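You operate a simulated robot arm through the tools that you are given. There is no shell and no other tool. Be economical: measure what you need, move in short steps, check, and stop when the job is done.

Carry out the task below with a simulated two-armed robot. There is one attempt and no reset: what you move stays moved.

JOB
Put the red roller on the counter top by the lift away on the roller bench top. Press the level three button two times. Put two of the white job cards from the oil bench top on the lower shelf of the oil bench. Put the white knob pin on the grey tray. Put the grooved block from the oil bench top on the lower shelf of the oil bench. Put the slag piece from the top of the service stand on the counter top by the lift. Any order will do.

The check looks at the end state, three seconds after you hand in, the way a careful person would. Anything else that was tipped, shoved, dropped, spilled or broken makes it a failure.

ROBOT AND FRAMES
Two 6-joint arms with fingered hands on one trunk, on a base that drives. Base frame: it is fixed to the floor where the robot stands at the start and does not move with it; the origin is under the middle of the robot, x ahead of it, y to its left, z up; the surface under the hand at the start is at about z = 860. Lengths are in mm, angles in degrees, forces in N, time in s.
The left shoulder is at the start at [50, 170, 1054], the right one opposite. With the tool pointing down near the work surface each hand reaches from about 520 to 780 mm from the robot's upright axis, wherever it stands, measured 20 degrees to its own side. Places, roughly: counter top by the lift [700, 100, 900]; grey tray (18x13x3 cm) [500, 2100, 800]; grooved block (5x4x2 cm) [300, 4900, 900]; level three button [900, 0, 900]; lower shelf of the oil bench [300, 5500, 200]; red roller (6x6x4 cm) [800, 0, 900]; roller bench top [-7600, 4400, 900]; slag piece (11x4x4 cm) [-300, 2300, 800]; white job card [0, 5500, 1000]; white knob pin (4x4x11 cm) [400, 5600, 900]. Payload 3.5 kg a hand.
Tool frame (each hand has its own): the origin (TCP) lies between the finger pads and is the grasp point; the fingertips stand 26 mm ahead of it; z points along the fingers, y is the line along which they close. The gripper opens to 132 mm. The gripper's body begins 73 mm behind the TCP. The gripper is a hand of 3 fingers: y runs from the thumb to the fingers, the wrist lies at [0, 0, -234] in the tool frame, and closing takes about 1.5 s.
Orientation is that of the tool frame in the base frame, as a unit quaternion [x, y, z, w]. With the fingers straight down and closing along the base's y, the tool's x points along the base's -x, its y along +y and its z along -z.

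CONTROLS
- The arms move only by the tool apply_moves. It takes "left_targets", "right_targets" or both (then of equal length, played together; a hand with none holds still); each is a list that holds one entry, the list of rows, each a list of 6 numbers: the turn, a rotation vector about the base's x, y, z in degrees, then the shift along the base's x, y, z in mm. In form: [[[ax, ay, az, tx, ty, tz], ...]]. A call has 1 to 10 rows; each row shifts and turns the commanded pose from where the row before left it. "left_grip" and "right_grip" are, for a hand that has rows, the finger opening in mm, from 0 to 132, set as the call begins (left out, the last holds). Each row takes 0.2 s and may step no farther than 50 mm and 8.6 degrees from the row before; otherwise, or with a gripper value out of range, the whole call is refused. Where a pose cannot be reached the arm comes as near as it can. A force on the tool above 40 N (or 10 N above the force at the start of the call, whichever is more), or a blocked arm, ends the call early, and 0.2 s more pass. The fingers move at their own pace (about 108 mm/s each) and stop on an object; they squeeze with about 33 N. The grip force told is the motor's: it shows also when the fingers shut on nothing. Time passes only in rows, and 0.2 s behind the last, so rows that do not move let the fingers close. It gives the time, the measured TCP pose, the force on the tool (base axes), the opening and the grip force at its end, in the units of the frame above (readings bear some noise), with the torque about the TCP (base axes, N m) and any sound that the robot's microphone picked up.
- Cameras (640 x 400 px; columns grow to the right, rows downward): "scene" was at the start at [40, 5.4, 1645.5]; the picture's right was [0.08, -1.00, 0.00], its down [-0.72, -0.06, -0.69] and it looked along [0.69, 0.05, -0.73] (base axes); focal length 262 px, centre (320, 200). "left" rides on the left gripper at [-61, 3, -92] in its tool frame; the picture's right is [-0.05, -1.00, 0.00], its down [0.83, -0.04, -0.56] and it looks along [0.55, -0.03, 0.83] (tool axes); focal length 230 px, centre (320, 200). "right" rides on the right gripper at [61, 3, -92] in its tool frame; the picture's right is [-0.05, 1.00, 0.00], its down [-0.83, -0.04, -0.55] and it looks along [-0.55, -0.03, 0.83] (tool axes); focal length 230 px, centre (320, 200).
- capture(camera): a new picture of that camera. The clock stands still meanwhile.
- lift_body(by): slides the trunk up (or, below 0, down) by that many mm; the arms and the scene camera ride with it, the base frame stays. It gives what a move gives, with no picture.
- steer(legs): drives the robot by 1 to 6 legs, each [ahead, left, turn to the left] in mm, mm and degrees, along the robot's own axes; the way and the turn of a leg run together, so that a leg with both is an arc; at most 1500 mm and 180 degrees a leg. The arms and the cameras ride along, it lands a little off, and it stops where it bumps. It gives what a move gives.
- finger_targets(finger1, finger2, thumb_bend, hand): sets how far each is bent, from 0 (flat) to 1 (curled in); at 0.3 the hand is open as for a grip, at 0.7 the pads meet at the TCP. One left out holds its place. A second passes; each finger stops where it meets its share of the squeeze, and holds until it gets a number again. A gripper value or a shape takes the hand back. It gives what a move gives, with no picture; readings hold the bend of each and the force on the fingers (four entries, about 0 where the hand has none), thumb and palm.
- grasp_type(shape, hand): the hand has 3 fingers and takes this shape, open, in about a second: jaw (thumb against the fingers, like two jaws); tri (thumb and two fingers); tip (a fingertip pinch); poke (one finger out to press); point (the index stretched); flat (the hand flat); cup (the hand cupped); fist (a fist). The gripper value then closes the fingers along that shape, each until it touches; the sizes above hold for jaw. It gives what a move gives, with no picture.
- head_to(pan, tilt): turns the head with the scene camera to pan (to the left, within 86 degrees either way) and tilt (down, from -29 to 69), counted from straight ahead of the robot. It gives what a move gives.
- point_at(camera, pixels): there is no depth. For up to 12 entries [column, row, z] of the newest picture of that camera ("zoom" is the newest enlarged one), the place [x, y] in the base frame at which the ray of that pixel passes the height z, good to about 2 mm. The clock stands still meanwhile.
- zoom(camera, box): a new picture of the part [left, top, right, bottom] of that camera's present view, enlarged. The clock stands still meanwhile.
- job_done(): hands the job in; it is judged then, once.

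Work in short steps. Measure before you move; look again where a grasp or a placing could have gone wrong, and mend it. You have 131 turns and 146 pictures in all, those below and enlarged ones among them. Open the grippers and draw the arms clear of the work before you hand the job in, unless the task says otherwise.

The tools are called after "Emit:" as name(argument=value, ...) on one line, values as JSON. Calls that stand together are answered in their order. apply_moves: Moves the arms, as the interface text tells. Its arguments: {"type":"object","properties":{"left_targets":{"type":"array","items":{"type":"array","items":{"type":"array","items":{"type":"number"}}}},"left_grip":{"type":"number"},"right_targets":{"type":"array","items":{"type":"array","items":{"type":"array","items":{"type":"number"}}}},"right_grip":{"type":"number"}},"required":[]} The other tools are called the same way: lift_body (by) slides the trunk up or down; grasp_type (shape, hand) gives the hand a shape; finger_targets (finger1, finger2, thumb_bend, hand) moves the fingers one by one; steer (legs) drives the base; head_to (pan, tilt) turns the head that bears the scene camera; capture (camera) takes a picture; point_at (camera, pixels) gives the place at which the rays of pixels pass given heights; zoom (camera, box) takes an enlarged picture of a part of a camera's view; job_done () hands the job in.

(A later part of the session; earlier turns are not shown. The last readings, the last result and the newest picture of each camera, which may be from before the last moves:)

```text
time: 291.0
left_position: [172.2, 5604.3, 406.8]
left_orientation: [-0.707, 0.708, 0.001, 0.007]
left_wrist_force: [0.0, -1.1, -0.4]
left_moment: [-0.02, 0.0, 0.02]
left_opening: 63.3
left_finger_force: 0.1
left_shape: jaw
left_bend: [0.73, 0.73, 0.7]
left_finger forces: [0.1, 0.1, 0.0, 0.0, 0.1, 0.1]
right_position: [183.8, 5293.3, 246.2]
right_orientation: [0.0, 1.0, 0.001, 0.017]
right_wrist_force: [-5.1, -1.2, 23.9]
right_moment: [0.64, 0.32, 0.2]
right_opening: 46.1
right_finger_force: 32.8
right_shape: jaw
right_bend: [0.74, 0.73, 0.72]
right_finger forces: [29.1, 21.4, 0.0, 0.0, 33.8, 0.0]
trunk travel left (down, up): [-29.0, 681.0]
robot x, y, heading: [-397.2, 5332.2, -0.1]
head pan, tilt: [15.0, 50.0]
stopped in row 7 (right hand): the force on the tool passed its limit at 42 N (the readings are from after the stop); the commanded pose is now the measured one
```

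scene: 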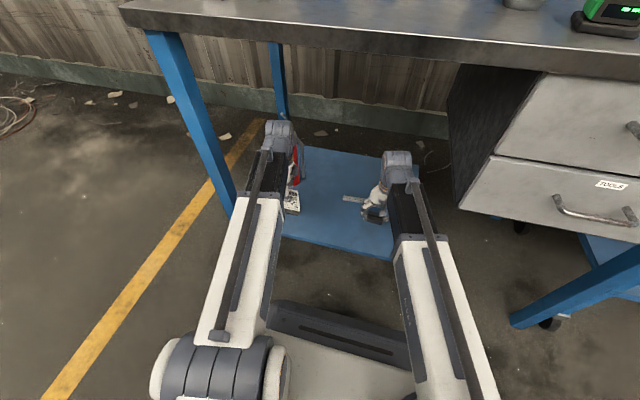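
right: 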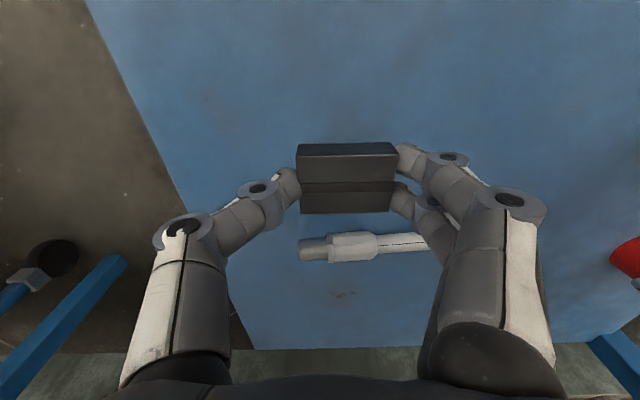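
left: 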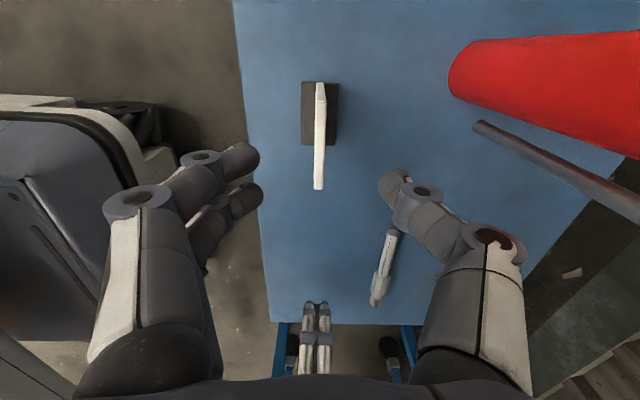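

It rests on the shelf. I open and lift clear, then look.

Emit:
apply_moves(right_targets=[[[0, 0, 0, 0, 0, 2], [0, 0, 0, 0, 0, 0], [0, 0, 0, 0, 0, 0], [0, 0, 0, 0, 0, 0], [0, 0, 0, 0, 0, 25], [0, 0, 0, 0, 0, 40], [0, 0, 0, 0, 0, 40], [0, 0, 0, 0, 0, 10]]], right_grip=85)

Emit:
capture(camera="right")

```text
time: 292.8
left_position: [173.1, 5604.6, 405.1]
left_orientation: [-0.707, 0.707, 0.002, 0.006]
left_wrist_force: [-1.1, 0.4, 0.1]
left_moment: [0.03, -0.04, 0.01]
left_opening: 63.4
left_finger_force: 0.1
left_shape: jaw
left_bend: [0.73, 0.73, 0.7]
left_finger forces: [0.0, 0.1, 0.0, 0.1, 0.0, 0.0]
right_position: [181.8, 5293.0, 360.9]
right_orientation: [0.0, 1.0, 0.001, 0.016]
right_wrist_force: [0.4, -0.6, -0.3]
right_moment: [-0.02, -0.02, -0.01]
right_opening: 84.7
right_finger_force: 0.1
right_shape: jaw
right_bend: [0.7, 0.7, 0.68]
right_finger forces: [0.0, 0.0, 0.0, 0.0, 0.1, 0.0]
trunk travel left (down, up): [-29.0, 681.0]
robot x, y, heading: [-397.5, 5330.5, 0.3]
head pan, tilt: [15.0, 50.0]
```

```text
44 pictures are left
```

right: 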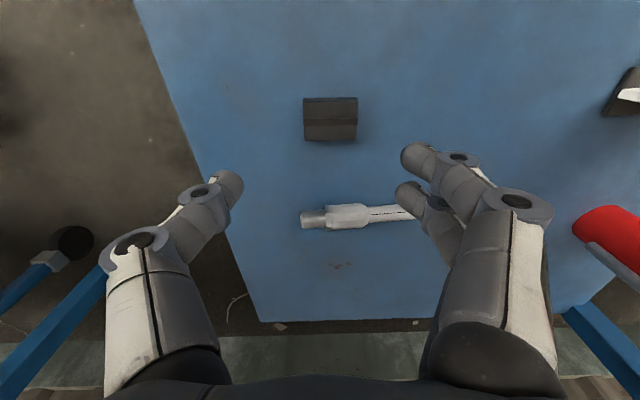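

The block lies on the shelf. I back out, raise the trunk and go for card JOB 57.

Emit:
steer(legs=[[-480, 0, 0]])

Emit:
lift_body(by=340)

Emit:
lift_body(by=340)

Emit:
steer(legs=[[0, 60, 0]])

Emit:
head_to(pan=12, tilt=35)

Emit:
capture(camera="scene")

```text
time: 295.6
left_position: [-304.2, 5604.6, 405.8]
left_orientation: [0.708, -0.706, -0.001, -0.006]
left_wrist_force: [0.2, 0.3, 0.3]
left_moment: [-0.01, 0.01, 0.02]
left_opening: 63.3
left_finger_force: 0.1
left_shape: jaw
left_bend: [0.73, 0.73, 0.7]
left_finger forces: [0.0, 0.0, 0.1, 0.1, 0.0, 0.0]
right_position: [-294.5, 5293.5, 359.8]
right_orientation: [-0.001, 1.0, 0.001, 0.016]
right_wrist_force: [-0.2, -0.1, 0.0]
right_moment: [0.04, 0.01, 0.0]
right_opening: 84.7
right_finger_force: 0.1
right_shape: jaw
right_bend: [0.7, 0.7, 0.68]
right_finger forces: [0.0, 0.1, 0.0, 0.0, 0.0, 0.0]
trunk travel left (down, up): [-29.0, 681.0]
robot x, y, heading: [-875.4, 5325.9, 0.5]
head pan, tilt: [15.0, 50.0]
```

```text
time: 299.0
left_position: [-304.3, 5604.8, 745.4]
left_orientation: [0.708, -0.706, -0.001, -0.006]
left_wrist_force: [-0.1, -0.1, -0.6]
left_moment: [0.0, 0.0, -0.02]
left_opening: 63.4
left_finger_force: 0.0
left_shape: jaw
left_bend: [0.73, 0.73, 0.7]
left_finger forces: [0.0, 0.1, 0.0, 0.0, 0.0, 0.1]
right_position: [-294.7, 5293.5, 700.0]
right_orientation: [-0.002, 1.0, 0.0, 0.017]
right_wrist_force: [-0.1, 0.2, -1.1]
right_moment: [-0.03, 0.03, -0.01]
right_opening: 84.5
right_finger_force: 0.1
right_shape: jaw
right_bend: [0.7, 0.7, 0.68]
right_finger forces: [0.0, 0.1, 0.0, 0.0, 0.0, 0.1]
trunk travel left (down, up): [-369.0, 341.0]
robot x, y, heading: [-872.7, 5331.0, 0.3]
head pan, tilt: [15.0, 50.0]
```

```text
time: 302.3
left_position: [-303.8, 5603.9, 1085.5]
left_orientation: [0.708, -0.706, -0.001, -0.006]
left_wrist_force: [-0.2, -0.1, -0.4]
left_moment: [0.06, -0.02, 0.0]
left_opening: 63.3
left_finger_force: 0.0
left_shape: jaw
left_bend: [0.73, 0.73, 0.7]
left_finger forces: [0.0, 0.0, 0.0, 0.1, 0.0, 0.0]
right_position: [-295.0, 5293.0, 1040.6]
right_orientation: [-0.002, 1.0, 0.001, 0.017]
right_wrist_force: [-0.6, -0.3, 0.3]
right_moment: [0.03, -0.02, -0.01]
right_opening: 84.6
right_finger_force: 0.0
right_shape: jaw
right_bend: [0.7, 0.7, 0.68]
right_finger forces: [0.1, 0.0, 0.1, 0.0, 0.0, 0.0]
trunk travel left (down, up): [-709.0, 1.0]
robot x, y, heading: [-874.3, 5327.1, 0.2]
head pan, tilt: [15.0, 50.0]
```

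```text
time: 303.3
left_position: [-303.5, 5664.6, 1085.8]
left_orientation: [0.707, -0.707, -0.001, -0.006]
left_wrist_force: [-0.1, -0.1, 0.0]
left_moment: [0.02, -0.02, -0.02]
left_opening: 63.4
left_finger_force: 0.0
left_shape: jaw
left_bend: [0.73, 0.73, 0.7]
left_finger forces: [0.0, 0.0, 0.0, 0.0, 0.0, 0.1]
right_position: [-295.1, 5354.0, 1041.2]
right_orientation: [-0.001, 1.0, 0.0, 0.016]
right_wrist_force: [0.6, 0.1, -0.6]
right_moment: [-0.05, 0.0, -0.03]
right_opening: 84.8
right_finger_force: 0.0
right_shape: jaw
right_bend: [0.7, 0.7, 0.68]
right_finger forces: [0.0, 0.0, 0.0, 0.0, 0.0, 0.0]
trunk travel left (down, up): [-709.0, 1.0]
robot x, y, heading: [-877.6, 5389.3, 0.3]
head pan, tilt: [15.0, 50.0]
```

```text
time: 304.0
left_position: [-304.8, 5664.5, 1086.2]
left_orientation: [-0.707, 0.707, 0.001, 0.006]
left_wrist_force: [0.2, -0.6, 0.2]
left_moment: [-0.01, 0.03, -0.01]
left_opening: 63.2
left_finger_force: 0.1
left_shape: jaw
left_bend: [0.73, 0.73, 0.7]
left_finger forces: [0.0, 0.0, 0.0, 0.0, 0.1, 0.0]
right_position: [-294.2, 5352.8, 1040.2]
right_orientation: [-0.001, 1.0, 0.0, 0.017]
right_wrist_force: [-0.2, -0.1, -0.4]
right_moment: [0.01, 0.01, 0.01]
right_opening: 85.0
right_finger_force: 0.0
right_shape: jaw
right_bend: [0.7, 0.7, 0.68]
right_finger forces: [0.1, 0.1, 0.0, 0.1, 0.0, 0.1]
trunk travel left (down, up): [-709.0, 1.0]
robot x, y, heading: [-870.4, 5389.8, 0.1]
head pan, tilt: [12.0, 35.0]
```

```text
43 pictures are left
```

scene: 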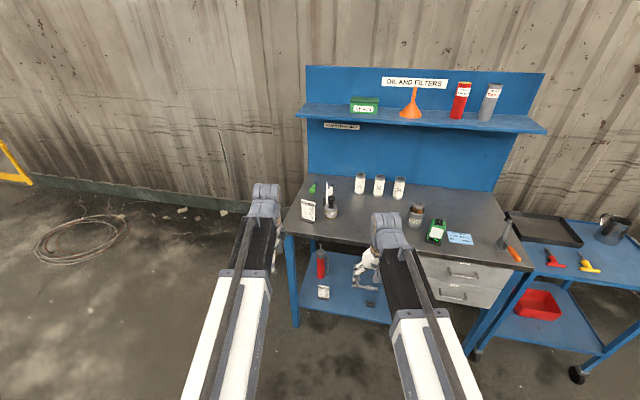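

Card and block are seen on the lower shelf. I drive forward 375 mm so the left hand comes over card JOB 57.

Emit:
steer(legs=[[375, 0, 0]])

Emit:
head_to(pan=25, tilt=45)

Emit:
capture(camera="left")

Emit:
capture(camera="scene")

```text
time: 306.4
left_position: [66.5, 5670.7, 1085.3]
left_orientation: [0.71, -0.704, -0.001, -0.006]
left_wrist_force: [0.1, 0.4, -0.5]
left_moment: [0.0, 0.01, -0.01]
left_opening: 63.3
left_finger_force: 0.0
left_shape: jaw
left_bend: [0.73, 0.73, 0.7]
left_finger forces: [0.0, 0.1, 0.0, 0.1, 0.0, 0.0]
right_position: [76.8, 5358.2, 1040.1]
right_orientation: [-0.004, 1.0, 0.001, 0.016]
right_wrist_force: [-0.2, -0.2, 0.9]
right_moment: [0.03, -0.01, 0.05]
right_opening: 84.6
right_finger_force: 0.1
right_shape: jaw
right_bend: [0.7, 0.7, 0.68]
right_finger forces: [0.0, 0.0, 0.0, 0.0, 0.1, 0.1]
trunk travel left (down, up): [-709.0, 1.0]
robot x, y, heading: [-504.6, 5390.7, 0.7]
head pan, tilt: [12.0, 35.0]
```

```text
time: 307.2
left_position: [66.4, 5670.6, 1086.6]
left_orientation: [0.709, -0.705, -0.001, -0.007]
left_wrist_force: [0.3, -0.4, -0.2]
left_moment: [0.01, 0.03, 0.03]
left_opening: 63.6
left_finger_force: 0.0
left_shape: jaw
left_bend: [0.73, 0.73, 0.7]
left_finger forces: [0.2, 0.0, 0.0, 0.0, 0.0, 0.1]
right_position: [77.3, 5358.8, 1039.6]
right_orientation: [-0.004, 1.0, 0.001, 0.017]
right_wrist_force: [0.1, 0.2, -0.3]
right_moment: [-0.03, 0.02, 0.0]
right_opening: 84.8
right_finger_force: 0.1
right_shape: jaw
right_bend: [0.7, 0.7, 0.68]
right_finger forces: [0.0, 0.0, 0.0, 0.0, 0.0, 0.1]
trunk travel left (down, up): [-709.0, 1.0]
robot x, y, heading: [-501.5, 5392.4, 0.3]
head pan, tilt: [25.0, 45.0]
```

```text
42 pictures are left
```

left: 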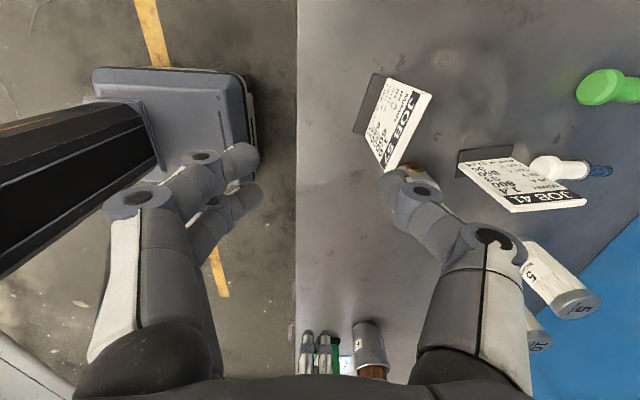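

```text
41 pictures are left
```

scene: 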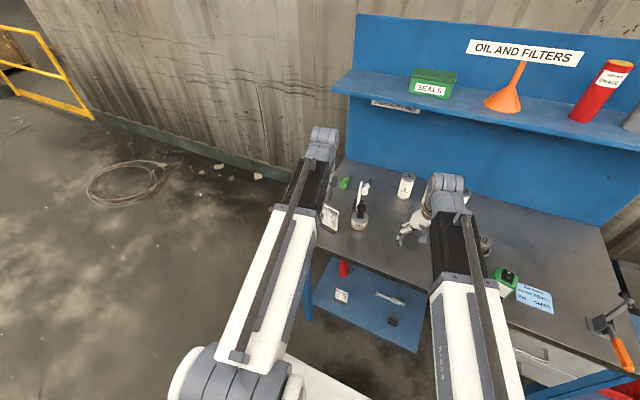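

Card 57's top edge runs (431,94)–(390,170) in the left view. I measure.

Emit:
zoom(camera="left", box=[340, 60, 450, 190])

Emit:
point_at(camera="left", pixels=[[431, 94, 1000], [389, 170, 1000], [431, 94, 990], [389, 170, 990]])

Emit:
zoom(camera="scene", box=[300, 180, 380, 250])

```text
3.08 times, centred on (395, 125) of left
```

zoom: 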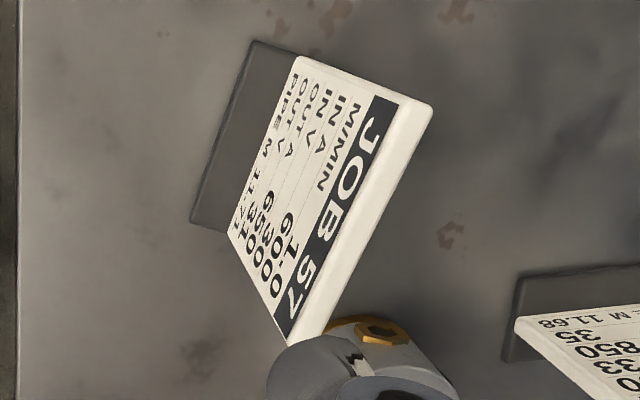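

```text
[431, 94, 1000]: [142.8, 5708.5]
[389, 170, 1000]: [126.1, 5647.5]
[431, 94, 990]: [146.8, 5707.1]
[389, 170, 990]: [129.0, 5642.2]
```

```text
5.71 times, centred on (340, 215) of scene
```

zoom: 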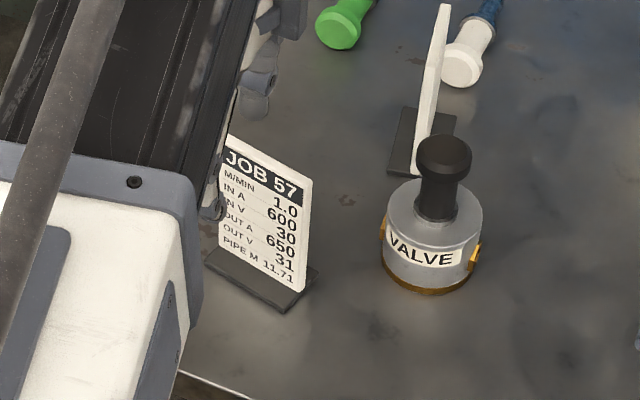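

I measure the valve pot beside the card to make sure the thumb clears it.

Emit:
point_at(camera="scene", pixels=[[351, 225, 885], [368.5, 222, 885], [360, 231, 880], [361.7, 206, 980], [361.7, 206, 1000], [338.5, 189, 885]])

Emit:
apply_moves(left_targets=[[[0, 0, -6.5, 20, 2, 0], [0, 0, -6.5, 20, 2, 0], [0, 0, 0, 26, 3, -15], [0, 0, 0, 0, 0, -15], [0, 0, 0, 0, 0, 0]]])

Emit:
capture(camera="left")

```text
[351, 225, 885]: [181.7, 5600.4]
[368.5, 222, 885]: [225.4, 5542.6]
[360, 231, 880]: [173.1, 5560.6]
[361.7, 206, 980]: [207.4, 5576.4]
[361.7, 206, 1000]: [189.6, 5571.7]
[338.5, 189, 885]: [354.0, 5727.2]
```

```text
time: 308.4
left_position: [132.8, 5676.4, 1056.1]
left_orientation: [-0.626, 0.78, 0.001, 0.007]
left_wrist_force: [-0.8, -0.6, 0.1]
left_moment: [-0.01, -0.02, -0.02]
left_opening: 63.2
left_finger_force: 0.1
left_shape: jaw
left_bend: [0.73, 0.73, 0.7]
left_finger forces: [0.1, 0.0, 0.1, 0.0, 0.0, 0.0]
right_position: [76.5, 5358.1, 1041.0]
right_orientation: [-0.004, 1.0, 0.001, 0.017]
right_wrist_force: [0.3, -0.1, -0.2]
right_moment: [0.01, 0.01, 0.01]
right_opening: 84.8
right_finger_force: 0.0
right_shape: jaw
right_bend: [0.7, 0.7, 0.68]
right_finger forces: [0.0, 0.1, 0.0, 0.1, 0.0, 0.1]
trunk travel left (down, up): [-709.0, 1.0]
robot x, y, heading: [-502.4, 5393.1, 0.6]
head pan, tilt: [25.0, 45.0]
```

```text
38 pictures are left
```

left: 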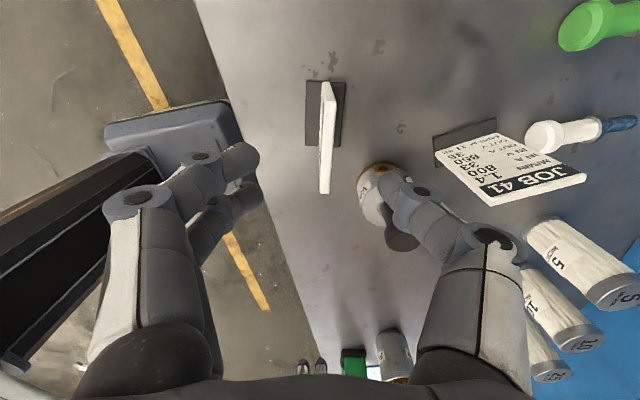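

Aligned with the card. I check card 41's nearest top corner (487,205) and base corner (435,140) against the thumb side.

Emit:
point_at(camera="left", pixels=[[487, 205, 1000], [435, 142, 885], [328, 88, 1000], [325, 192, 1000], [440, 165, 950]])

```text
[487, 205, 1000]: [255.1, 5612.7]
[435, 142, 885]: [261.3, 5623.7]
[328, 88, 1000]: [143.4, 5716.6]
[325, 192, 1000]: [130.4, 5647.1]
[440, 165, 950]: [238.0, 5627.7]
```

Clear. I descend to z≈979 over the card and close.

Emit:
apply_moves(left_targets=[[[0, 0, 0, 2, 2, -30], [0, 0, 0, 1, 1, -30], [0, 0, 0, 0, 0, -17], [0, 0, 0, 0, 0, 0]]])

Emit:
capture(camera="left")

```text
time: 309.4
left_position: [134.3, 5679.4, 978.7]
left_orientation: [-0.625, 0.781, 0.001, 0.006]
left_wrist_force: [-0.4, -0.6, 0.7]
left_moment: [-0.02, 0.02, 0.05]
left_opening: 63.4
left_finger_force: 0.1
left_shape: jaw
left_bend: [0.73, 0.73, 0.7]
left_finger forces: [0.0, 0.0, 0.0, 0.0, 0.0, 0.0]
right_position: [76.7, 5359.0, 1040.6]
right_orientation: [-0.004, 1.0, 0.001, 0.017]
right_wrist_force: [0.3, -0.3, -0.6]
right_moment: [-0.01, 0.01, 0.0]
right_opening: 84.6
right_finger_force: 0.0
right_shape: jaw
right_bend: [0.7, 0.7, 0.68]
right_finger forces: [0.1, 0.0, 0.0, 0.1, 0.0, 0.0]
trunk travel left (down, up): [-709.0, 1.0]
robot x, y, heading: [-502.8, 5389.7, 0.6]
head pan, tilt: [25.0, 45.0]
```

```text
37 pictures are left
```

left: 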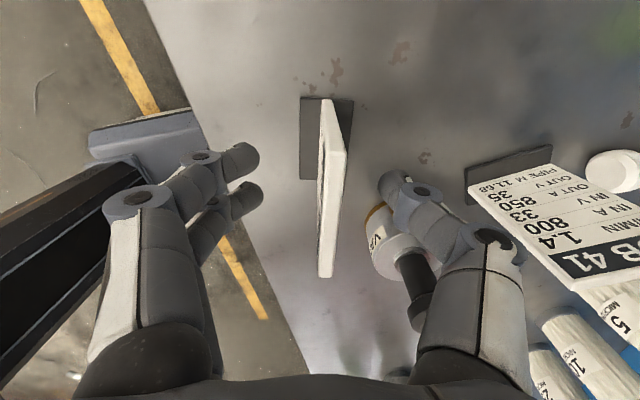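

The card is between the pads, ~4 mm to the thumb side. I shift 4 mm and close, then lift.

Emit:
apply_moves(left_targets=[[[0, 0, 0, 4, 0, 0], [0, 0, 0, 0, 0, 0]]])

Emit:
apply_moves(left_targets=[[[0, 0, 0, 0, 0, 0], [0, 0, 0, 0, 0, 0], [0, 0, 0, 0, 0, 0], [0, 0, 0, 0, 0, 0], [0, 0, 0, 0, 0, 0], [0, 0, 0, 0, 0, 0], [0, 0, 0, 0, 0, 35], [0, 0, 0, 0, 0, 45], [0, 0, 0, -15, 0, 40], [0, 0, 0, -25, 0, 10]]], left_grip=0)

Emit:
capture(camera="left")

```text
time: 310.0
left_position: [138.4, 5679.3, 977.4]
left_orientation: [-0.625, 0.781, 0.001, 0.006]
left_wrist_force: [1.1, 0.3, -0.8]
left_moment: [0.0, 0.02, 0.02]
left_opening: 63.0
left_finger_force: 0.0
left_shape: jaw
left_bend: [0.73, 0.73, 0.7]
left_finger forces: [0.0, 0.0, 0.1, 0.1, 0.0, 0.1]
right_position: [76.5, 5359.0, 1039.9]
right_orientation: [-0.004, 1.0, 0.0, 0.016]
right_wrist_force: [0.7, 0.8, -0.8]
right_moment: [-0.01, -0.01, 0.03]
right_opening: 84.8
right_finger_force: 0.0
right_shape: jaw
right_bend: [0.7, 0.7, 0.68]
right_finger forces: [0.0, 0.0, 0.1, 0.0, 0.1, 0.0]
trunk travel left (down, up): [-709.0, 1.0]
robot x, y, heading: [-500.4, 5390.7, 0.7]
head pan, tilt: [25.0, 45.0]
```

```text
time: 312.2
left_position: [97.7, 5680.8, 1110.7]
left_orientation: [-0.625, 0.78, 0.001, 0.006]
left_wrist_force: [-0.8, 0.0, -0.9]
left_moment: [-0.03, 0.02, 0.01]
left_opening: 2.2
left_finger_force: 32.8
left_shape: jaw
left_bend: [0.7, 0.7, 0.7]
left_finger forces: [14.8, 14.8, 0.1, 0.0, 29.6, 0.1]
right_position: [76.9, 5358.3, 1040.6]
right_orientation: [-0.005, 1.0, 0.0, 0.017]
right_wrist_force: [0.2, 0.8, 0.2]
right_moment: [0.01, -0.02, 0.03]
right_opening: 84.7
right_finger_force: 0.2
right_shape: jaw
right_bend: [0.7, 0.7, 0.68]
right_finger forces: [0.0, 0.0, 0.0, 0.0, 0.1, 0.0]
trunk travel left (down, up): [-709.0, 1.0]
robot x, y, heading: [-502.1, 5389.9, 0.6]
head pan, tilt: [25.0, 45.0]
```

```text
36 pictures are left
```

left: 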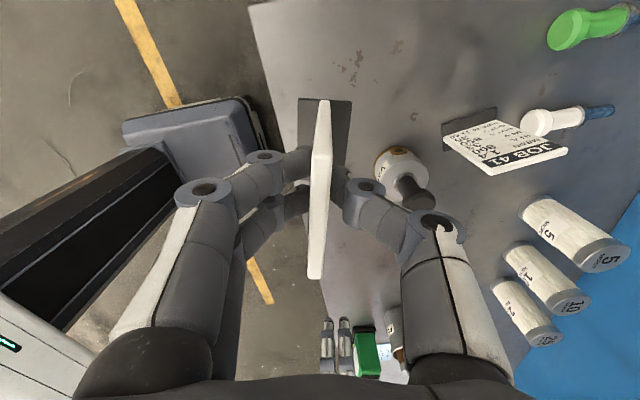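

Card 57 is held. I back off, lower the trunk, bring the hands inward for a place at y≈5460, and prepare to enter.

Emit:
steer(legs=[[-375, 0, -0.5]])

Emit:
lift_body(by=-320)

Emit:
lift_body(by=-320)

Emit:
apply_moves(left_targets=[[[0, 0, 0, 0, -22, -22], [0, 0, 0, 0, -22, -22], [0, 0, 0, 0, -22, -22], [0, 0, 0, 0, -22, -22], [0, 0, 0, 0, -22, -22], [0, 0, 0, 0, 0, 0]]], right_targets=[[[0, 0, 0, 0, 9, 0], [0, 0, 0, 0, 9, 0], [0, 0, 0, 0, 9, 0], [0, 0, 0, 0, 9, 0], [0, 0, 0, 0, 9, 0], [0, 0, 0, 0, 0, 0]]])

Emit:
steer(legs=[[0, -110, 0]])

```text
time: 314.5
left_position: [-271.7, 5674.5, 1109.1]
left_orientation: [-0.623, 0.782, 0.001, 0.006]
left_wrist_force: [0.3, 0.1, -0.9]
left_moment: [0.04, 0.0, 0.02]
left_opening: 2.2
left_finger_force: 32.9
left_shape: jaw
left_bend: [0.7, 0.7, 0.7]
left_finger forces: [14.8, 14.8, 0.0, 0.0, 29.6, 0.0]
right_position: [-297.6, 5351.4, 1041.8]
right_orientation: [-0.001, 1.0, 0.001, 0.016]
right_wrist_force: [-0.3, -0.4, -0.2]
right_moment: [0.01, -0.03, 0.01]
right_opening: 84.8
right_finger_force: 0.0
right_shape: jaw
right_bend: [0.7, 0.7, 0.68]
right_finger forces: [0.0, 0.1, 0.0, 0.0, 0.1, 0.1]
trunk travel left (down, up): [-709.0, 1.0]
robot x, y, heading: [-872.1, 5392.1, 0.3]
head pan, tilt: [25.0, 45.0]
```

```text
time: 317.7
left_position: [-271.4, 5674.5, 790.6]
left_orientation: [-0.623, 0.783, 0.001, 0.007]
left_wrist_force: [0.3, -0.6, -0.9]
left_moment: [-0.02, -0.04, -0.02]
left_opening: 2.7
left_finger_force: 33.4
left_shape: jaw
left_bend: [0.7, 0.7, 0.7]
left_finger forces: [14.7, 14.7, 0.0, 0.0, 29.6, 0.0]
right_position: [-296.1, 5351.7, 722.1]
right_orientation: [0.0, 1.0, 0.002, 0.016]
right_wrist_force: [-0.6, 0.4, -0.1]
right_moment: [0.0, 0.01, -0.01]
right_opening: 85.0
right_finger_force: 0.1
right_shape: jaw
right_bend: [0.7, 0.7, 0.68]
right_finger forces: [0.1, 0.0, 0.1, 0.1, 0.1, 0.1]
trunk travel left (down, up): [-389.0, 321.0]
robot x, y, heading: [-875.7, 5389.3, 0.3]
head pan, tilt: [25.0, 45.0]
```

```text
time: 320.9
left_position: [-271.5, 5674.8, 469.4]
left_orientation: [-0.623, 0.782, 0.001, 0.007]
left_wrist_force: [-0.5, -0.4, 0.2]
left_moment: [0.0, -0.01, 0.02]
left_opening: 2.6
left_finger_force: 33.2
left_shape: jaw
left_bend: [0.7, 0.7, 0.7]
left_finger forces: [15.0, 14.8, 0.0, 0.0, 29.5, 0.1]
right_position: [-295.6, 5351.9, 401.0]
right_orientation: [-0.002, 1.0, 0.001, 0.017]
right_wrist_force: [0.0, 0.6, 0.8]
right_moment: [-0.02, 0.01, 0.0]
right_opening: 84.6
right_finger_force: 0.0
right_shape: jaw
right_bend: [0.7, 0.7, 0.68]
right_finger forces: [0.0, 0.0, 0.1, 0.0, 0.1, 0.0]
trunk travel left (down, up): [-69.0, 641.0]
robot x, y, heading: [-874.9, 5389.4, 0.3]
head pan, tilt: [25.0, 45.0]
```

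```text
time: 322.3
left_position: [-271.7, 5564.9, 358.6]
left_orientation: [-0.623, 0.782, 0.001, 0.007]
left_wrist_force: [0.2, -0.5, -1.8]
left_moment: [0.0, 0.03, 0.0]
left_opening: 2.5
left_finger_force: 33.2
left_shape: jaw
left_bend: [0.7, 0.7, 0.7]
left_finger forces: [14.8, 14.8, 0.0, 0.0, 29.6, 0.0]
right_position: [-295.5, 5396.8, 399.2]
right_orientation: [-0.001, 1.0, 0.001, 0.016]
right_wrist_force: [0.2, 0.7, 0.1]
right_moment: [0.01, 0.02, -0.01]
right_opening: 84.6
right_finger_force: 0.0
right_shape: jaw
right_bend: [0.7, 0.7, 0.68]
right_finger forces: [0.0, 0.0, 0.0, 0.0, 0.0, 0.0]
trunk travel left (down, up): [-69.0, 641.0]
robot x, y, heading: [-869.6, 5389.8, 0.4]
head pan, tilt: [25.0, 45.0]
```

```text
time: 323.5
left_position: [-272.2, 5452.0, 359.0]
left_orientation: [-0.622, 0.783, 0.0, 0.006]
left_wrist_force: [-0.1, -1.0, -0.7]
left_moment: [-0.03, -0.03, -0.02]
left_opening: 2.1
left_finger_force: 32.8
left_shape: jaw
left_bend: [0.7, 0.7, 0.7]
left_finger forces: [14.9, 14.8, 0.0, 0.1, 29.6, 0.1]
right_position: [-296.4, 5282.2, 400.3]
right_orientation: [0.0, 1.0, 0.001, 0.016]
right_wrist_force: [0.0, -0.5, -1.7]
right_moment: [-0.01, -0.03, 0.02]
right_opening: 85.0
right_finger_force: 0.1
right_shape: jaw
right_bend: [0.7, 0.7, 0.68]
right_finger forces: [0.0, 0.0, 0.0, 0.0, 0.0, 0.0]
trunk travel left (down, up): [-69.0, 641.0]
robot x, y, heading: [-871.9, 5269.8, 0.1]
head pan, tilt: [25.0, 45.0]
```

The right forearm would pass near the drawers, so I lower that hand by 60 mm and bring it in slightly; then enter 460 mm.

Emit:
apply_moves(right_targets=[[[0, 0, 0, -5, 10, -30], [0, 0, 0, -5, 10, -30], [0, 0, 0, 0, 0, 0]]])

Emit:
steer(legs=[[460, 0, 0]])

Emit:
capture(camera="left")

```text
time: 324.3
left_position: [-270.9, 5451.7, 359.0]
left_orientation: [-0.623, 0.783, 0.001, 0.006]
left_wrist_force: [0.4, 0.8, 0.2]
left_moment: [-0.04, 0.01, 0.0]
left_opening: 2.2
left_finger_force: 33.5
left_shape: jaw
left_bend: [0.7, 0.7, 0.7]
left_finger forces: [14.9, 14.8, 0.1, 0.0, 29.7, 0.0]
right_position: [-305.4, 5301.0, 340.0]
right_orientation: [0.0, 1.0, 0.001, 0.017]
right_wrist_force: [0.1, -0.2, 0.3]
right_moment: [-0.02, -0.01, 0.01]
right_opening: 84.7
right_finger_force: 0.0
right_shape: jaw
right_bend: [0.7, 0.7, 0.68]
right_finger forces: [0.0, 0.1, 0.0, 0.0, 0.0, 0.0]
trunk travel left (down, up): [-69.0, 641.0]
robot x, y, heading: [-880.1, 5273.0, -0.1]
head pan, tilt: [25.0, 45.0]
```

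```text
time: 327.0
left_position: [182.0, 5461.1, 358.8]
left_orientation: [-0.625, 0.78, 0.001, 0.006]
left_wrist_force: [-0.2, -0.6, -1.3]
left_moment: [0.01, 0.0, 0.0]
left_opening: 2.4
left_finger_force: 33.1
left_shape: jaw
left_bend: [0.7, 0.7, 0.7]
left_finger forces: [14.8, 14.8, 0.1, 0.0, 29.5, 0.0]
right_position: [148.9, 5310.7, 340.8]
right_orientation: [-0.004, 1.0, 0.002, 0.017]
right_wrist_force: [0.1, 0.1, -1.0]
right_moment: [-0.01, -0.01, -0.03]
right_opening: 84.6
right_finger_force: 0.1
right_shape: jaw
right_bend: [0.7, 0.7, 0.68]
right_finger forces: [0.1, 0.0, 0.1, 0.0, 0.0, 0.0]
trunk travel left (down, up): [-69.0, 641.0]
robot x, y, heading: [-419.7, 5276.0, 0.5]
head pan, tilt: [25.0, 45.0]
```

```text
35 pictures are left
```

left: 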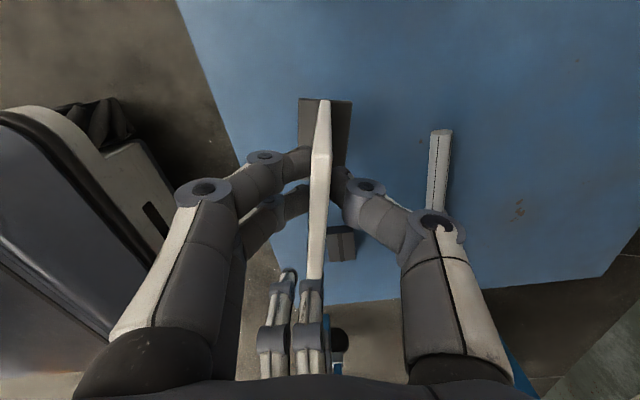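

Free area under the card. I lower with fine final rows.

Emit:
apply_moves(left_targets=[[[0, 0, 0, 0, 0, -30], [0, 0, 0, 0, 0, -9], [0, 0, 0, 0, 0, -3], [0, 0, 0, 0, 0, -1.5], [0, 0, 0, 0, 0, -1.5], [0, 0, 0, 0, 0, -1.5], [0, 0, 0, 0, 0, 0]]])

```text
time: 328.6
left_position: [181.5, 5460.3, 314.6]
left_orientation: [-0.626, 0.78, 0.0, 0.009]
left_wrist_force: [11.3, 4.0, 37.3]
left_moment: [0.07, -0.27, 0.02]
left_opening: 5.6
left_finger_force: 33.0
left_shape: jaw
left_bend: [0.72, 0.72, 0.72]
left_finger forces: [17.2, 17.7, 0.0, 0.0, 45.1, 0.0]
right_position: [149.1, 5311.5, 342.0]
right_orientation: [-0.004, 1.0, 0.001, 0.017]
right_wrist_force: [0.1, 0.2, -0.6]
right_moment: [0.02, 0.02, 0.0]
right_opening: 84.9
right_finger_force: 0.1
right_shape: jaw
right_bend: [0.7, 0.7, 0.68]
right_finger forces: [0.0, 0.0, 0.1, 0.0, 0.1, 0.0]
trunk travel left (down, up): [-69.0, 641.0]
robot x, y, heading: [-424.7, 5277.1, 0.8]
head pan, tilt: [25.0, 45.0]
```

Firm contact (37 N). I relieve it by 4 mm, open, and lift away.

Emit:
apply_moves(left_targets=[[[0, 0, 0, 0, 0, 2], [0, 0, 0, 0, 0, 2], [0, 0, 0, 0, 0, 0]]])

Emit:
apply_moves(left_targets=[[[0, 0, 0, 0, 0, 0], [0, 0, 0, 0, 0, 0], [0, 0, 0, 0, 0, 0], [0, 0, 0, 0, 0, 20], [0, 0, 0, 0, 0, 35], [0, 0, 0, 0, 0, 35], [0, 0, 0, 0, 0, 0]]], left_grip=64)

Emit:
capture(camera="left")

```text
time: 329.4
left_position: [179.3, 5460.4, 315.6]
left_orientation: [-0.625, 0.78, 0.001, 0.007]
left_wrist_force: [6.2, 3.4, 19.5]
left_moment: [0.04, -0.12, 0.02]
left_opening: 5.5
left_finger_force: 32.7
left_shape: jaw
left_bend: [0.71, 0.71, 0.72]
left_finger forces: [16.9, 17.1, 0.0, 0.0, 39.6, 0.0]
right_position: [147.9, 5310.2, 340.6]
right_orientation: [-0.005, 1.0, 0.001, 0.016]
right_wrist_force: [-0.1, 0.1, -0.1]
right_moment: [-0.04, 0.01, -0.03]
right_opening: 85.0
right_finger_force: 0.0
right_shape: jaw
right_bend: [0.7, 0.7, 0.68]
right_finger forces: [0.0, 0.1, 0.0, 0.1, 0.0, 0.0]
trunk travel left (down, up): [-69.0, 641.0]
robot x, y, heading: [-424.3, 5281.0, 0.6]
head pan, tilt: [25.0, 45.0]
```

```text
time: 331.0
left_position: [181.1, 5461.2, 406.7]
left_orientation: [-0.626, 0.78, 0.001, 0.007]
left_wrist_force: [-0.3, 0.2, -0.3]
left_moment: [0.04, -0.03, 0.01]
left_opening: 63.1
left_finger_force: 0.1
left_shape: jaw
left_bend: [0.73, 0.73, 0.7]
left_finger forces: [0.0, 0.0, 0.0, 0.0, 0.1, 0.0]
right_position: [149.7, 5309.7, 340.0]
right_orientation: [-0.004, 1.0, 0.001, 0.017]
right_wrist_force: [-1.0, 0.4, 0.3]
right_moment: [0.02, 0.0, 0.01]
right_opening: 84.6
right_finger_force: 0.0
right_shape: jaw
right_bend: [0.7, 0.7, 0.68]
right_finger forces: [0.1, 0.0, 0.0, 0.0, 0.0, 0.0]
trunk travel left (down, up): [-69.0, 641.0]
robot x, y, heading: [-423.8, 5277.4, 0.7]
head pan, tilt: [25.0, 45.0]
```

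```text
34 pictures are left
```

left: 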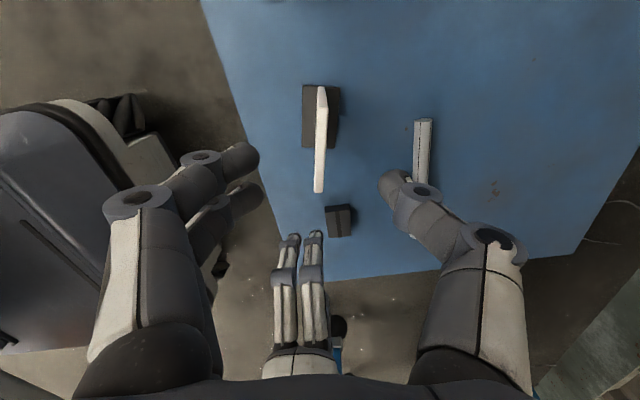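

Both cards stand on the shelf. I back out, raise the trunk, and turn the left hand back to closing along y for the pin.

Emit:
steer(legs=[[-470, 0, -0.6]])

Emit:
head_to(pan=10, tilt=30)

Emit:
zoom(camera="scene", box=[190, 150, 410, 290])

Emit:
lift_body(by=360)

Emit:
lift_body(by=320)

Emit:
apply_moves(left_targets=[[[0, 0, -7.7, 0, 10, 0], [0, 0, -7.7, 0, 10, 0], [0, 0, -7.7, 0, 10, 0], [0, 0, -7.7, 0, 10, 0], [0, 0, -7.7, 0, 10, 0], [0, 0, -7.7, 0, 0, 0], [0, 0, -7.7, 0, 0, 0], [0, 0, -7.7, 0, 0, 0], [0, 0, -7.7, 0, 0, 0], [0, 0, -7.7, 0, 0, 0]]])

```text
time: 333.8
left_position: [-289.4, 5451.9, 407.3]
left_orientation: [-0.623, 0.782, 0.0, 0.006]
left_wrist_force: [0.0, 0.1, 0.1]
left_moment: [0.04, 0.0, 0.03]
left_opening: 63.3
left_finger_force: 0.1
left_shape: jaw
left_bend: [0.73, 0.73, 0.7]
left_finger forces: [0.0, 0.1, 0.0, 0.0, 0.0, 0.0]
right_position: [-322.0, 5302.4, 340.7]
right_orientation: [0.0, 1.0, 0.001, 0.016]
right_wrist_force: [0.9, -0.5, -0.2]
right_moment: [-0.01, -0.02, -0.01]
right_opening: 84.6
right_finger_force: 0.2
right_shape: jaw
right_bend: [0.7, 0.7, 0.68]
right_finger forces: [0.0, 0.0, 0.1, 0.1, 0.0, 0.1]
trunk travel left (down, up): [-69.0, 641.0]
robot x, y, heading: [-896.8, 5274.4, 0.3]
head pan, tilt: [25.0, 45.0]
```

```text
time: 334.6
left_position: [-289.3, 5452.7, 405.5]
left_orientation: [-0.622, 0.783, 0.0, 0.006]
left_wrist_force: [0.1, 0.4, -0.3]
left_moment: [0.0, -0.02, 0.0]
left_opening: 63.5
left_finger_force: 0.1
left_shape: jaw
left_bend: [0.73, 0.73, 0.7]
left_finger forces: [0.0, 0.1, 0.1, 0.1, 0.0, 0.1]
right_position: [-321.6, 5303.1, 340.5]
right_orientation: [-0.001, 1.0, 0.001, 0.017]
right_wrist_force: [-0.4, 0.3, -0.2]
right_moment: [0.0, -0.02, -0.02]
right_opening: 84.6
right_finger_force: 0.1
right_shape: jaw
right_bend: [0.7, 0.7, 0.68]
right_finger forces: [0.0, 0.0, 0.1, 0.0, 0.0, 0.1]
trunk travel left (down, up): [-69.0, 641.0]
robot x, y, heading: [-892.0, 5273.2, -0.1]
head pan, tilt: [10.0, 30.0]
```

```text
2.86 times, centred on (300, 220) of scene
```

zoom: 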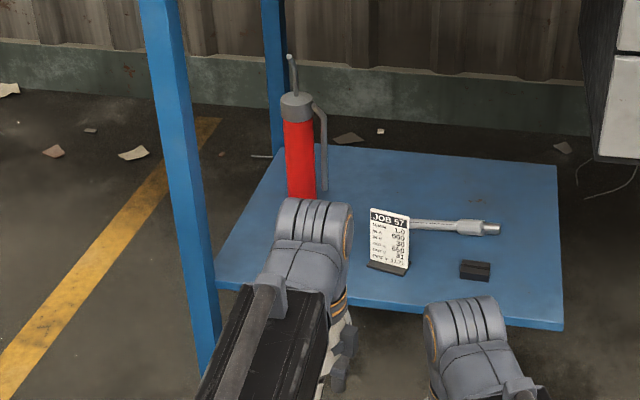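

```text
time: 338.1
left_position: [-289.0, 5452.8, 767.3]
left_orientation: [-0.622, 0.783, 0.001, 0.006]
left_wrist_force: [0.6, -0.4, 0.1]
left_moment: [0.0, 0.04, 0.03]
left_opening: 63.4
left_finger_force: 0.1
left_shape: jaw
left_bend: [0.73, 0.73, 0.7]
left_finger forces: [0.0, 0.0, 0.1, 0.0, 0.1, 0.0]
right_position: [-322.8, 5302.4, 700.2]
right_orientation: [-0.002, 1.0, 0.001, 0.016]
right_wrist_force: [0.3, 0.3, -0.1]
right_moment: [0.0, 0.0, -0.01]
right_opening: 84.9
right_finger_force: 0.0
right_shape: jaw
right_bend: [0.7, 0.7, 0.68]
right_finger forces: [0.0, 0.0, 0.0, 0.0, 0.1, 0.0]
trunk travel left (down, up): [-429.0, 281.0]
robot x, y, heading: [-892.6, 5274.2, 0.5]
head pan, tilt: [10.0, 30.0]
```

```text
time: 340.9
left_position: [-289.0, 5452.6, 1047.9]
left_orientation: [-0.622, 0.783, 0.0, 0.006]
left_wrist_force: [0.2, -0.2, -0.5]
left_moment: [-0.03, 0.0, -0.03]
left_opening: 63.4
left_finger_force: 0.0
left_shape: jaw
left_bend: [0.73, 0.73, 0.7]
left_finger forces: [0.0, 0.1, 0.0, 0.1, 0.0, 0.0]
right_position: [-322.5, 5302.3, 980.1]
right_orientation: [-0.001, 1.0, 0.001, 0.018]
right_wrist_force: [0.4, 0.3, -0.6]
right_moment: [-0.03, -0.01, -0.01]
right_opening: 84.5
right_finger_force: 0.1
right_shape: jaw
right_bend: [0.7, 0.7, 0.68]
right_finger forces: [0.0, 0.1, 0.1, 0.0, 0.0, 0.0]
right hand out of reach, approached as far as the arm can: row 1
trunk travel left (down, up): [-710.0, 0.0]
robot x, y, heading: [-890.3, 5274.6, 0.0]
head pan, tilt: [10.0, 30.0]
```

```text
time: 343.1
left_position: [-289.3, 5502.4, 1047.0]
left_orientation: [0.001, 1.0, -0.003, 0.004]
left_wrist_force: [0.3, 0.1, 0.4]
left_moment: [-0.01, 0.0, -0.03]
left_opening: 63.5
left_finger_force: 0.1
left_shape: jaw
left_bend: [0.73, 0.73, 0.7]
left_finger forces: [0.1, 0.1, 0.0, 0.0, 0.0, 0.0]
right_position: [-322.8, 5303.9, 982.7]
right_orientation: [0.0, 1.0, 0.001, 0.016]
right_wrist_force: [-0.2, 0.1, 0.3]
right_moment: [-0.02, 0.02, 0.0]
right_opening: 84.6
right_finger_force: 0.1
right_shape: jaw
right_bend: [0.7, 0.7, 0.68]
right_finger forces: [0.1, 0.0, 0.1, 0.0, 0.1, 0.1]
trunk travel left (down, up): [-710.0, 0.0]
robot x, y, heading: [-896.6, 5274.1, 0.4]
head pan, tilt: [10.0, 30.0]
```

The shelf scene is right. I raise the left hand a bit, shift to y≈5410 and advance to x≈-500 to look at the pin and the upper shelf.

Emit:
apply_moves(left_targets=[[[0, 0, 0, 0, 20, 25], [0, 0, 0, 0, 20, 25], [0, 0, 0, 0, 20, 0]]], right_targets=[[[0, 0, 0, 0, -40, 25], [0, 0, 0, 0, -40, 25], [0, 0, 0, 0, -40, 25]]], left_grip=90)

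Emit:
steer(legs=[[0, 130, 0], [390, 0, 0]])

Emit:
head_to(pan=5, tilt=35)

Emit:
capture(camera="scene")

Emit:
capture(camera="left")

```text
time: 343.9
left_position: [-289.0, 5563.0, 1097.2]
left_orientation: [0.0, 1.0, -0.003, 0.005]
left_wrist_force: [0.7, -0.5, 0.0]
left_moment: [-0.01, 0.01, -0.04]
left_opening: 89.4
left_finger_force: 0.1
left_shape: jaw
left_bend: [0.69, 0.69, 0.66]
left_finger forces: [0.0, 0.0, 0.1, 0.1, 0.0, 0.1]
right_position: [-322.1, 5183.0, 1057.6]
right_orientation: [-0.001, 1.0, 0.001, 0.017]
right_wrist_force: [-0.5, -0.2, -0.6]
right_moment: [-0.05, 0.04, 0.03]
right_opening: 84.7
right_finger_force: 0.0
right_shape: jaw
right_bend: [0.7, 0.7, 0.68]
right_finger forces: [0.0, 0.0, 0.0, 0.0, 0.0, 0.0]
trunk travel left (down, up): [-710.0, 0.0]
robot x, y, heading: [-894.6, 5274.4, 0.3]
head pan, tilt: [10.0, 30.0]
```

```text
time: 347.2
left_position: [96.3, 5696.2, 1096.8]
left_orientation: [-0.002, 1.0, -0.004, 0.005]
left_wrist_force: [-0.5, -0.3, 0.0]
left_moment: [0.01, 0.02, 0.01]
left_opening: 89.8
left_finger_force: 0.1
left_shape: jaw
left_bend: [0.69, 0.69, 0.66]
left_finger forces: [0.0, 0.0, 0.0, 0.1, 0.1, 0.1]
right_position: [65.0, 5317.9, 1056.6]
right_orientation: [-0.003, 1.0, 0.001, 0.016]
right_wrist_force: [0.0, 0.3, 0.1]
right_moment: [0.0, 0.0, 0.02]
right_opening: 84.8
right_finger_force: 0.1
right_shape: jaw
right_bend: [0.7, 0.7, 0.68]
right_finger forces: [0.0, 0.0, 0.1, 0.0, 0.0, 0.0]
trunk travel left (down, up): [-710.0, 0.0]
robot x, y, heading: [-509.4, 5408.3, 0.4]
head pan, tilt: [10.0, 30.0]
```

```text
time: 347.9
left_position: [96.0, 5697.9, 1097.7]
left_orientation: [-0.002, 1.0, -0.003, 0.005]
left_wrist_force: [-0.2, -0.1, 0.9]
left_moment: [-0.04, 0.01, -0.01]
left_opening: 89.7
left_finger_force: 0.0
left_shape: jaw
left_bend: [0.69, 0.69, 0.66]
left_finger forces: [0.2, 0.0, 0.1, 0.1, 0.0, 0.1]
right_position: [64.2, 5317.7, 1057.5]
right_orientation: [-0.003, 1.0, 0.001, 0.016]
right_wrist_force: [0.9, 0.3, 0.4]
right_moment: [0.01, 0.01, -0.01]
right_opening: 84.6
right_finger_force: 0.2
right_shape: jaw
right_bend: [0.7, 0.7, 0.68]
right_finger forces: [0.0, 0.1, 0.0, 0.1, 0.0, 0.0]
trunk travel left (down, up): [-710.0, 0.0]
robot x, y, heading: [-504.8, 5406.2, 0.2]
head pan, tilt: [5.0, 35.0]
```

```text
32 pictures are left
```

scene: 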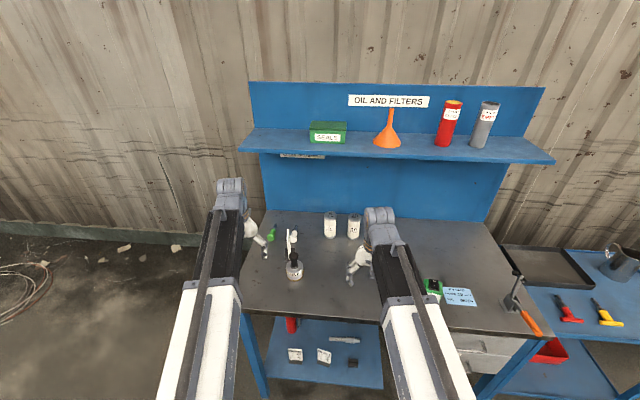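

```text
31 pictures are left
```

left: 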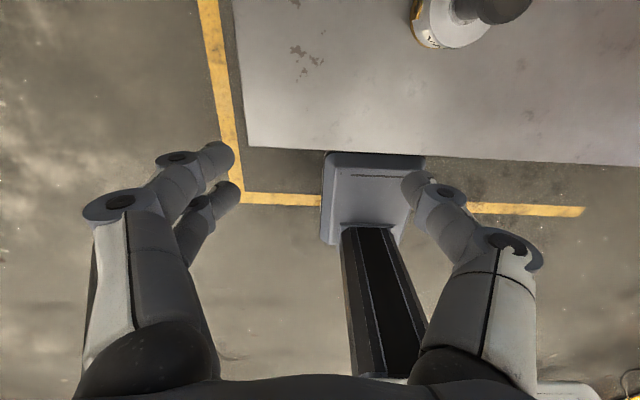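

All three items show on the lower shelf. I measure the backboard, the upper shelf's front edge and the pin (294,235).

Emit:
point_at(camera="scene", pixels=[[270, 211, 880], [300, 129, 1250], [300, 129, 1300], [300, 153, 1230], [300, 153, 1260], [300, 153, 1290], [293, 236, 900], [272, 234, 900]])

Emit:
zoom(camera="scene", box=[240, 200, 330, 290])

```text
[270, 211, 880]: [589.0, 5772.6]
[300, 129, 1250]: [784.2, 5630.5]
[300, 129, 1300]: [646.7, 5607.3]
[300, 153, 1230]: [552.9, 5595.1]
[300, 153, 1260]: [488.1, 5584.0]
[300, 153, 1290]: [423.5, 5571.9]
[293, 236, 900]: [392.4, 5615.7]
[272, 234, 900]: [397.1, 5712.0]
```

```text
4.44 times, centred on (285, 245) of scene
```

zoom: 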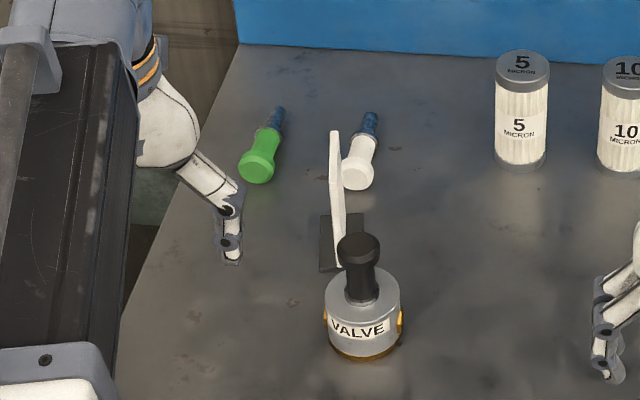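

The upper shelf's front edge is at x≈410, z≈1300, so I'll tilt the hand ~18° to keep the wrist in front of it. I measure pin ends and card 41's far edge.

Emit:
point_at(camera="scene", pixels=[[293.3, 239, 900], [294.5, 234, 895], [296.5, 226, 890], [295, 248, 880], [289.5, 260, 880], [287, 230, 1000], [289, 258, 890], [286, 247, 880], [293.5, 242.5, 885]])

```text
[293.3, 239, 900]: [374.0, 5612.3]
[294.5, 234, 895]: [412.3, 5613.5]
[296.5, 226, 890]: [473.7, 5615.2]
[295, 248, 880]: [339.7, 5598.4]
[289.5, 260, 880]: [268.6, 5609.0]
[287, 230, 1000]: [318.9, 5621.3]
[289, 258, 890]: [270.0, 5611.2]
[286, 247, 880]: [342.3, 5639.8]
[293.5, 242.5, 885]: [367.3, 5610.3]
```

The pin lies along x from 357 to 475 at y≈5613, with card 41 (x 268–338) right in front. I advance 205 mm, tilt the left hand 30° and keep it at z≈1090 for now.

Emit:
steer(legs=[[205, 0, 0]])

Emit:
apply_moves(left_targets=[[[0, -7.5, 0, 0, -20, 0], [0, -7.5, 0, 0, -20, 0], [0, -7.5, 0, 10, -20, 0], [0, -7.5, 0, 10, -20, 0], [0, 0, 0, 0, 0, 0]]])

Emit:
capture(camera="scene")

Emit:
capture(camera="left")

```text
time: 349.5
left_position: [302.9, 5700.1, 1096.3]
left_orientation: [-0.004, 1.0, -0.004, 0.006]
left_wrist_force: [0.5, 0.1, -0.2]
left_moment: [-0.04, 0.01, 0.01]
left_opening: 89.7
left_finger_force: 0.1
left_shape: jaw
left_bend: [0.69, 0.69, 0.66]
left_finger forces: [0.0, 0.0, 0.0, 0.0, 0.1, 0.0]
right_position: [270.9, 5320.2, 1056.3]
right_orientation: [-0.005, 1.0, 0.001, 0.015]
right_wrist_force: [-0.3, -0.5, -0.7]
right_moment: [0.03, -0.03, -0.01]
right_opening: 84.8
right_finger_force: 0.0
right_shape: jaw
right_bend: [0.7, 0.7, 0.68]
right_finger forces: [0.0, 0.0, 0.0, 0.0, 0.0, 0.1]
trunk travel left (down, up): [-710.0, 0.0]
robot x, y, heading: [-303.7, 5404.9, 0.4]
head pan, tilt: [5.0, 35.0]
```

```text
time: 350.7
left_position: [321.1, 5621.5, 1097.5]
left_orientation: [-0.002, 0.964, -0.004, 0.265]
left_wrist_force: [0.4, 0.0, -0.2]
left_moment: [0.01, 0.01, -0.01]
left_opening: 89.8
left_finger_force: 0.3
left_shape: jaw
left_bend: [0.69, 0.69, 0.66]
left_finger forces: [0.0, 0.0, 0.1, 0.0, 0.0, 0.1]
right_position: [270.6, 5321.1, 1057.4]
right_orientation: [-0.006, 1.0, 0.001, 0.017]
right_wrist_force: [0.2, 0.0, 0.4]
right_moment: [-0.02, -0.02, 0.01]
right_opening: 84.8
right_finger_force: 0.0
right_shape: jaw
right_bend: [0.7, 0.7, 0.68]
right_finger forces: [0.1, 0.0, 0.0, 0.1, 0.0, 0.0]
trunk travel left (down, up): [-710.0, 0.0]
robot x, y, heading: [-301.8, 5412.5, 0.4]
head pan, tilt: [5.0, 35.0]
```

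```text
29 pictures are left
```

scene: 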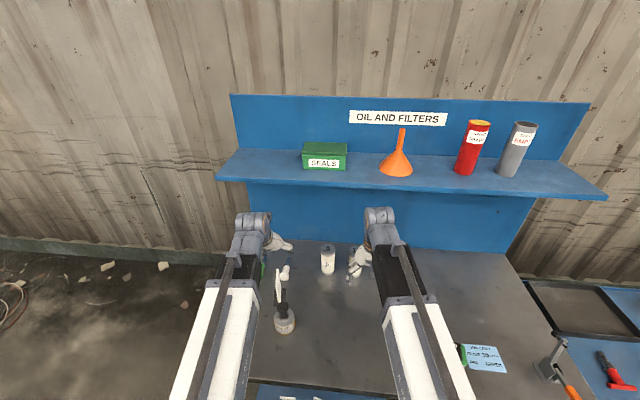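

```text
28 pictures are left
```

left: 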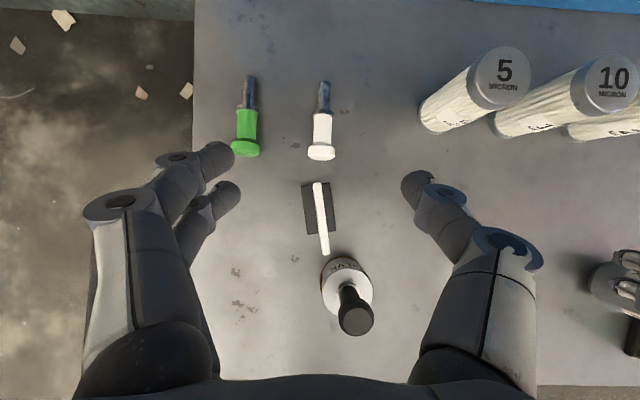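

A clear view of the pin. I verify the upper shelf's edge with this second scene view (left corner (217,181)) and refine the pin.

Emit:
point_at(camera="scene", pixels=[[217, 180, 1260], [217, 180, 1290], [217, 180, 1320], [300, 187, 1290], [600, 200, 1290]])

Emit:
point_at(camera="left", pixels=[[322, 155, 890], [322, 120, 895], [326, 85, 890], [310, 130, 895], [334, 130, 895], [317, 183, 1000], [324, 252, 1000], [247, 150, 900], [425, 125, 890]])

```text
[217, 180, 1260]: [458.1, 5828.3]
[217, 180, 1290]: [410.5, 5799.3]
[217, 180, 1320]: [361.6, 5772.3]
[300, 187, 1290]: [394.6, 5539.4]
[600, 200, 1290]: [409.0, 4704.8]
```

```text
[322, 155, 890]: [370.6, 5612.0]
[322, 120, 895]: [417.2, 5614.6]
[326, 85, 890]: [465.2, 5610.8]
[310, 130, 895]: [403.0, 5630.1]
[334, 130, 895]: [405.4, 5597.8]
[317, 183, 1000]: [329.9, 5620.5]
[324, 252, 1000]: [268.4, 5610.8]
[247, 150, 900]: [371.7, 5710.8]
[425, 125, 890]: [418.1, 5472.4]
```

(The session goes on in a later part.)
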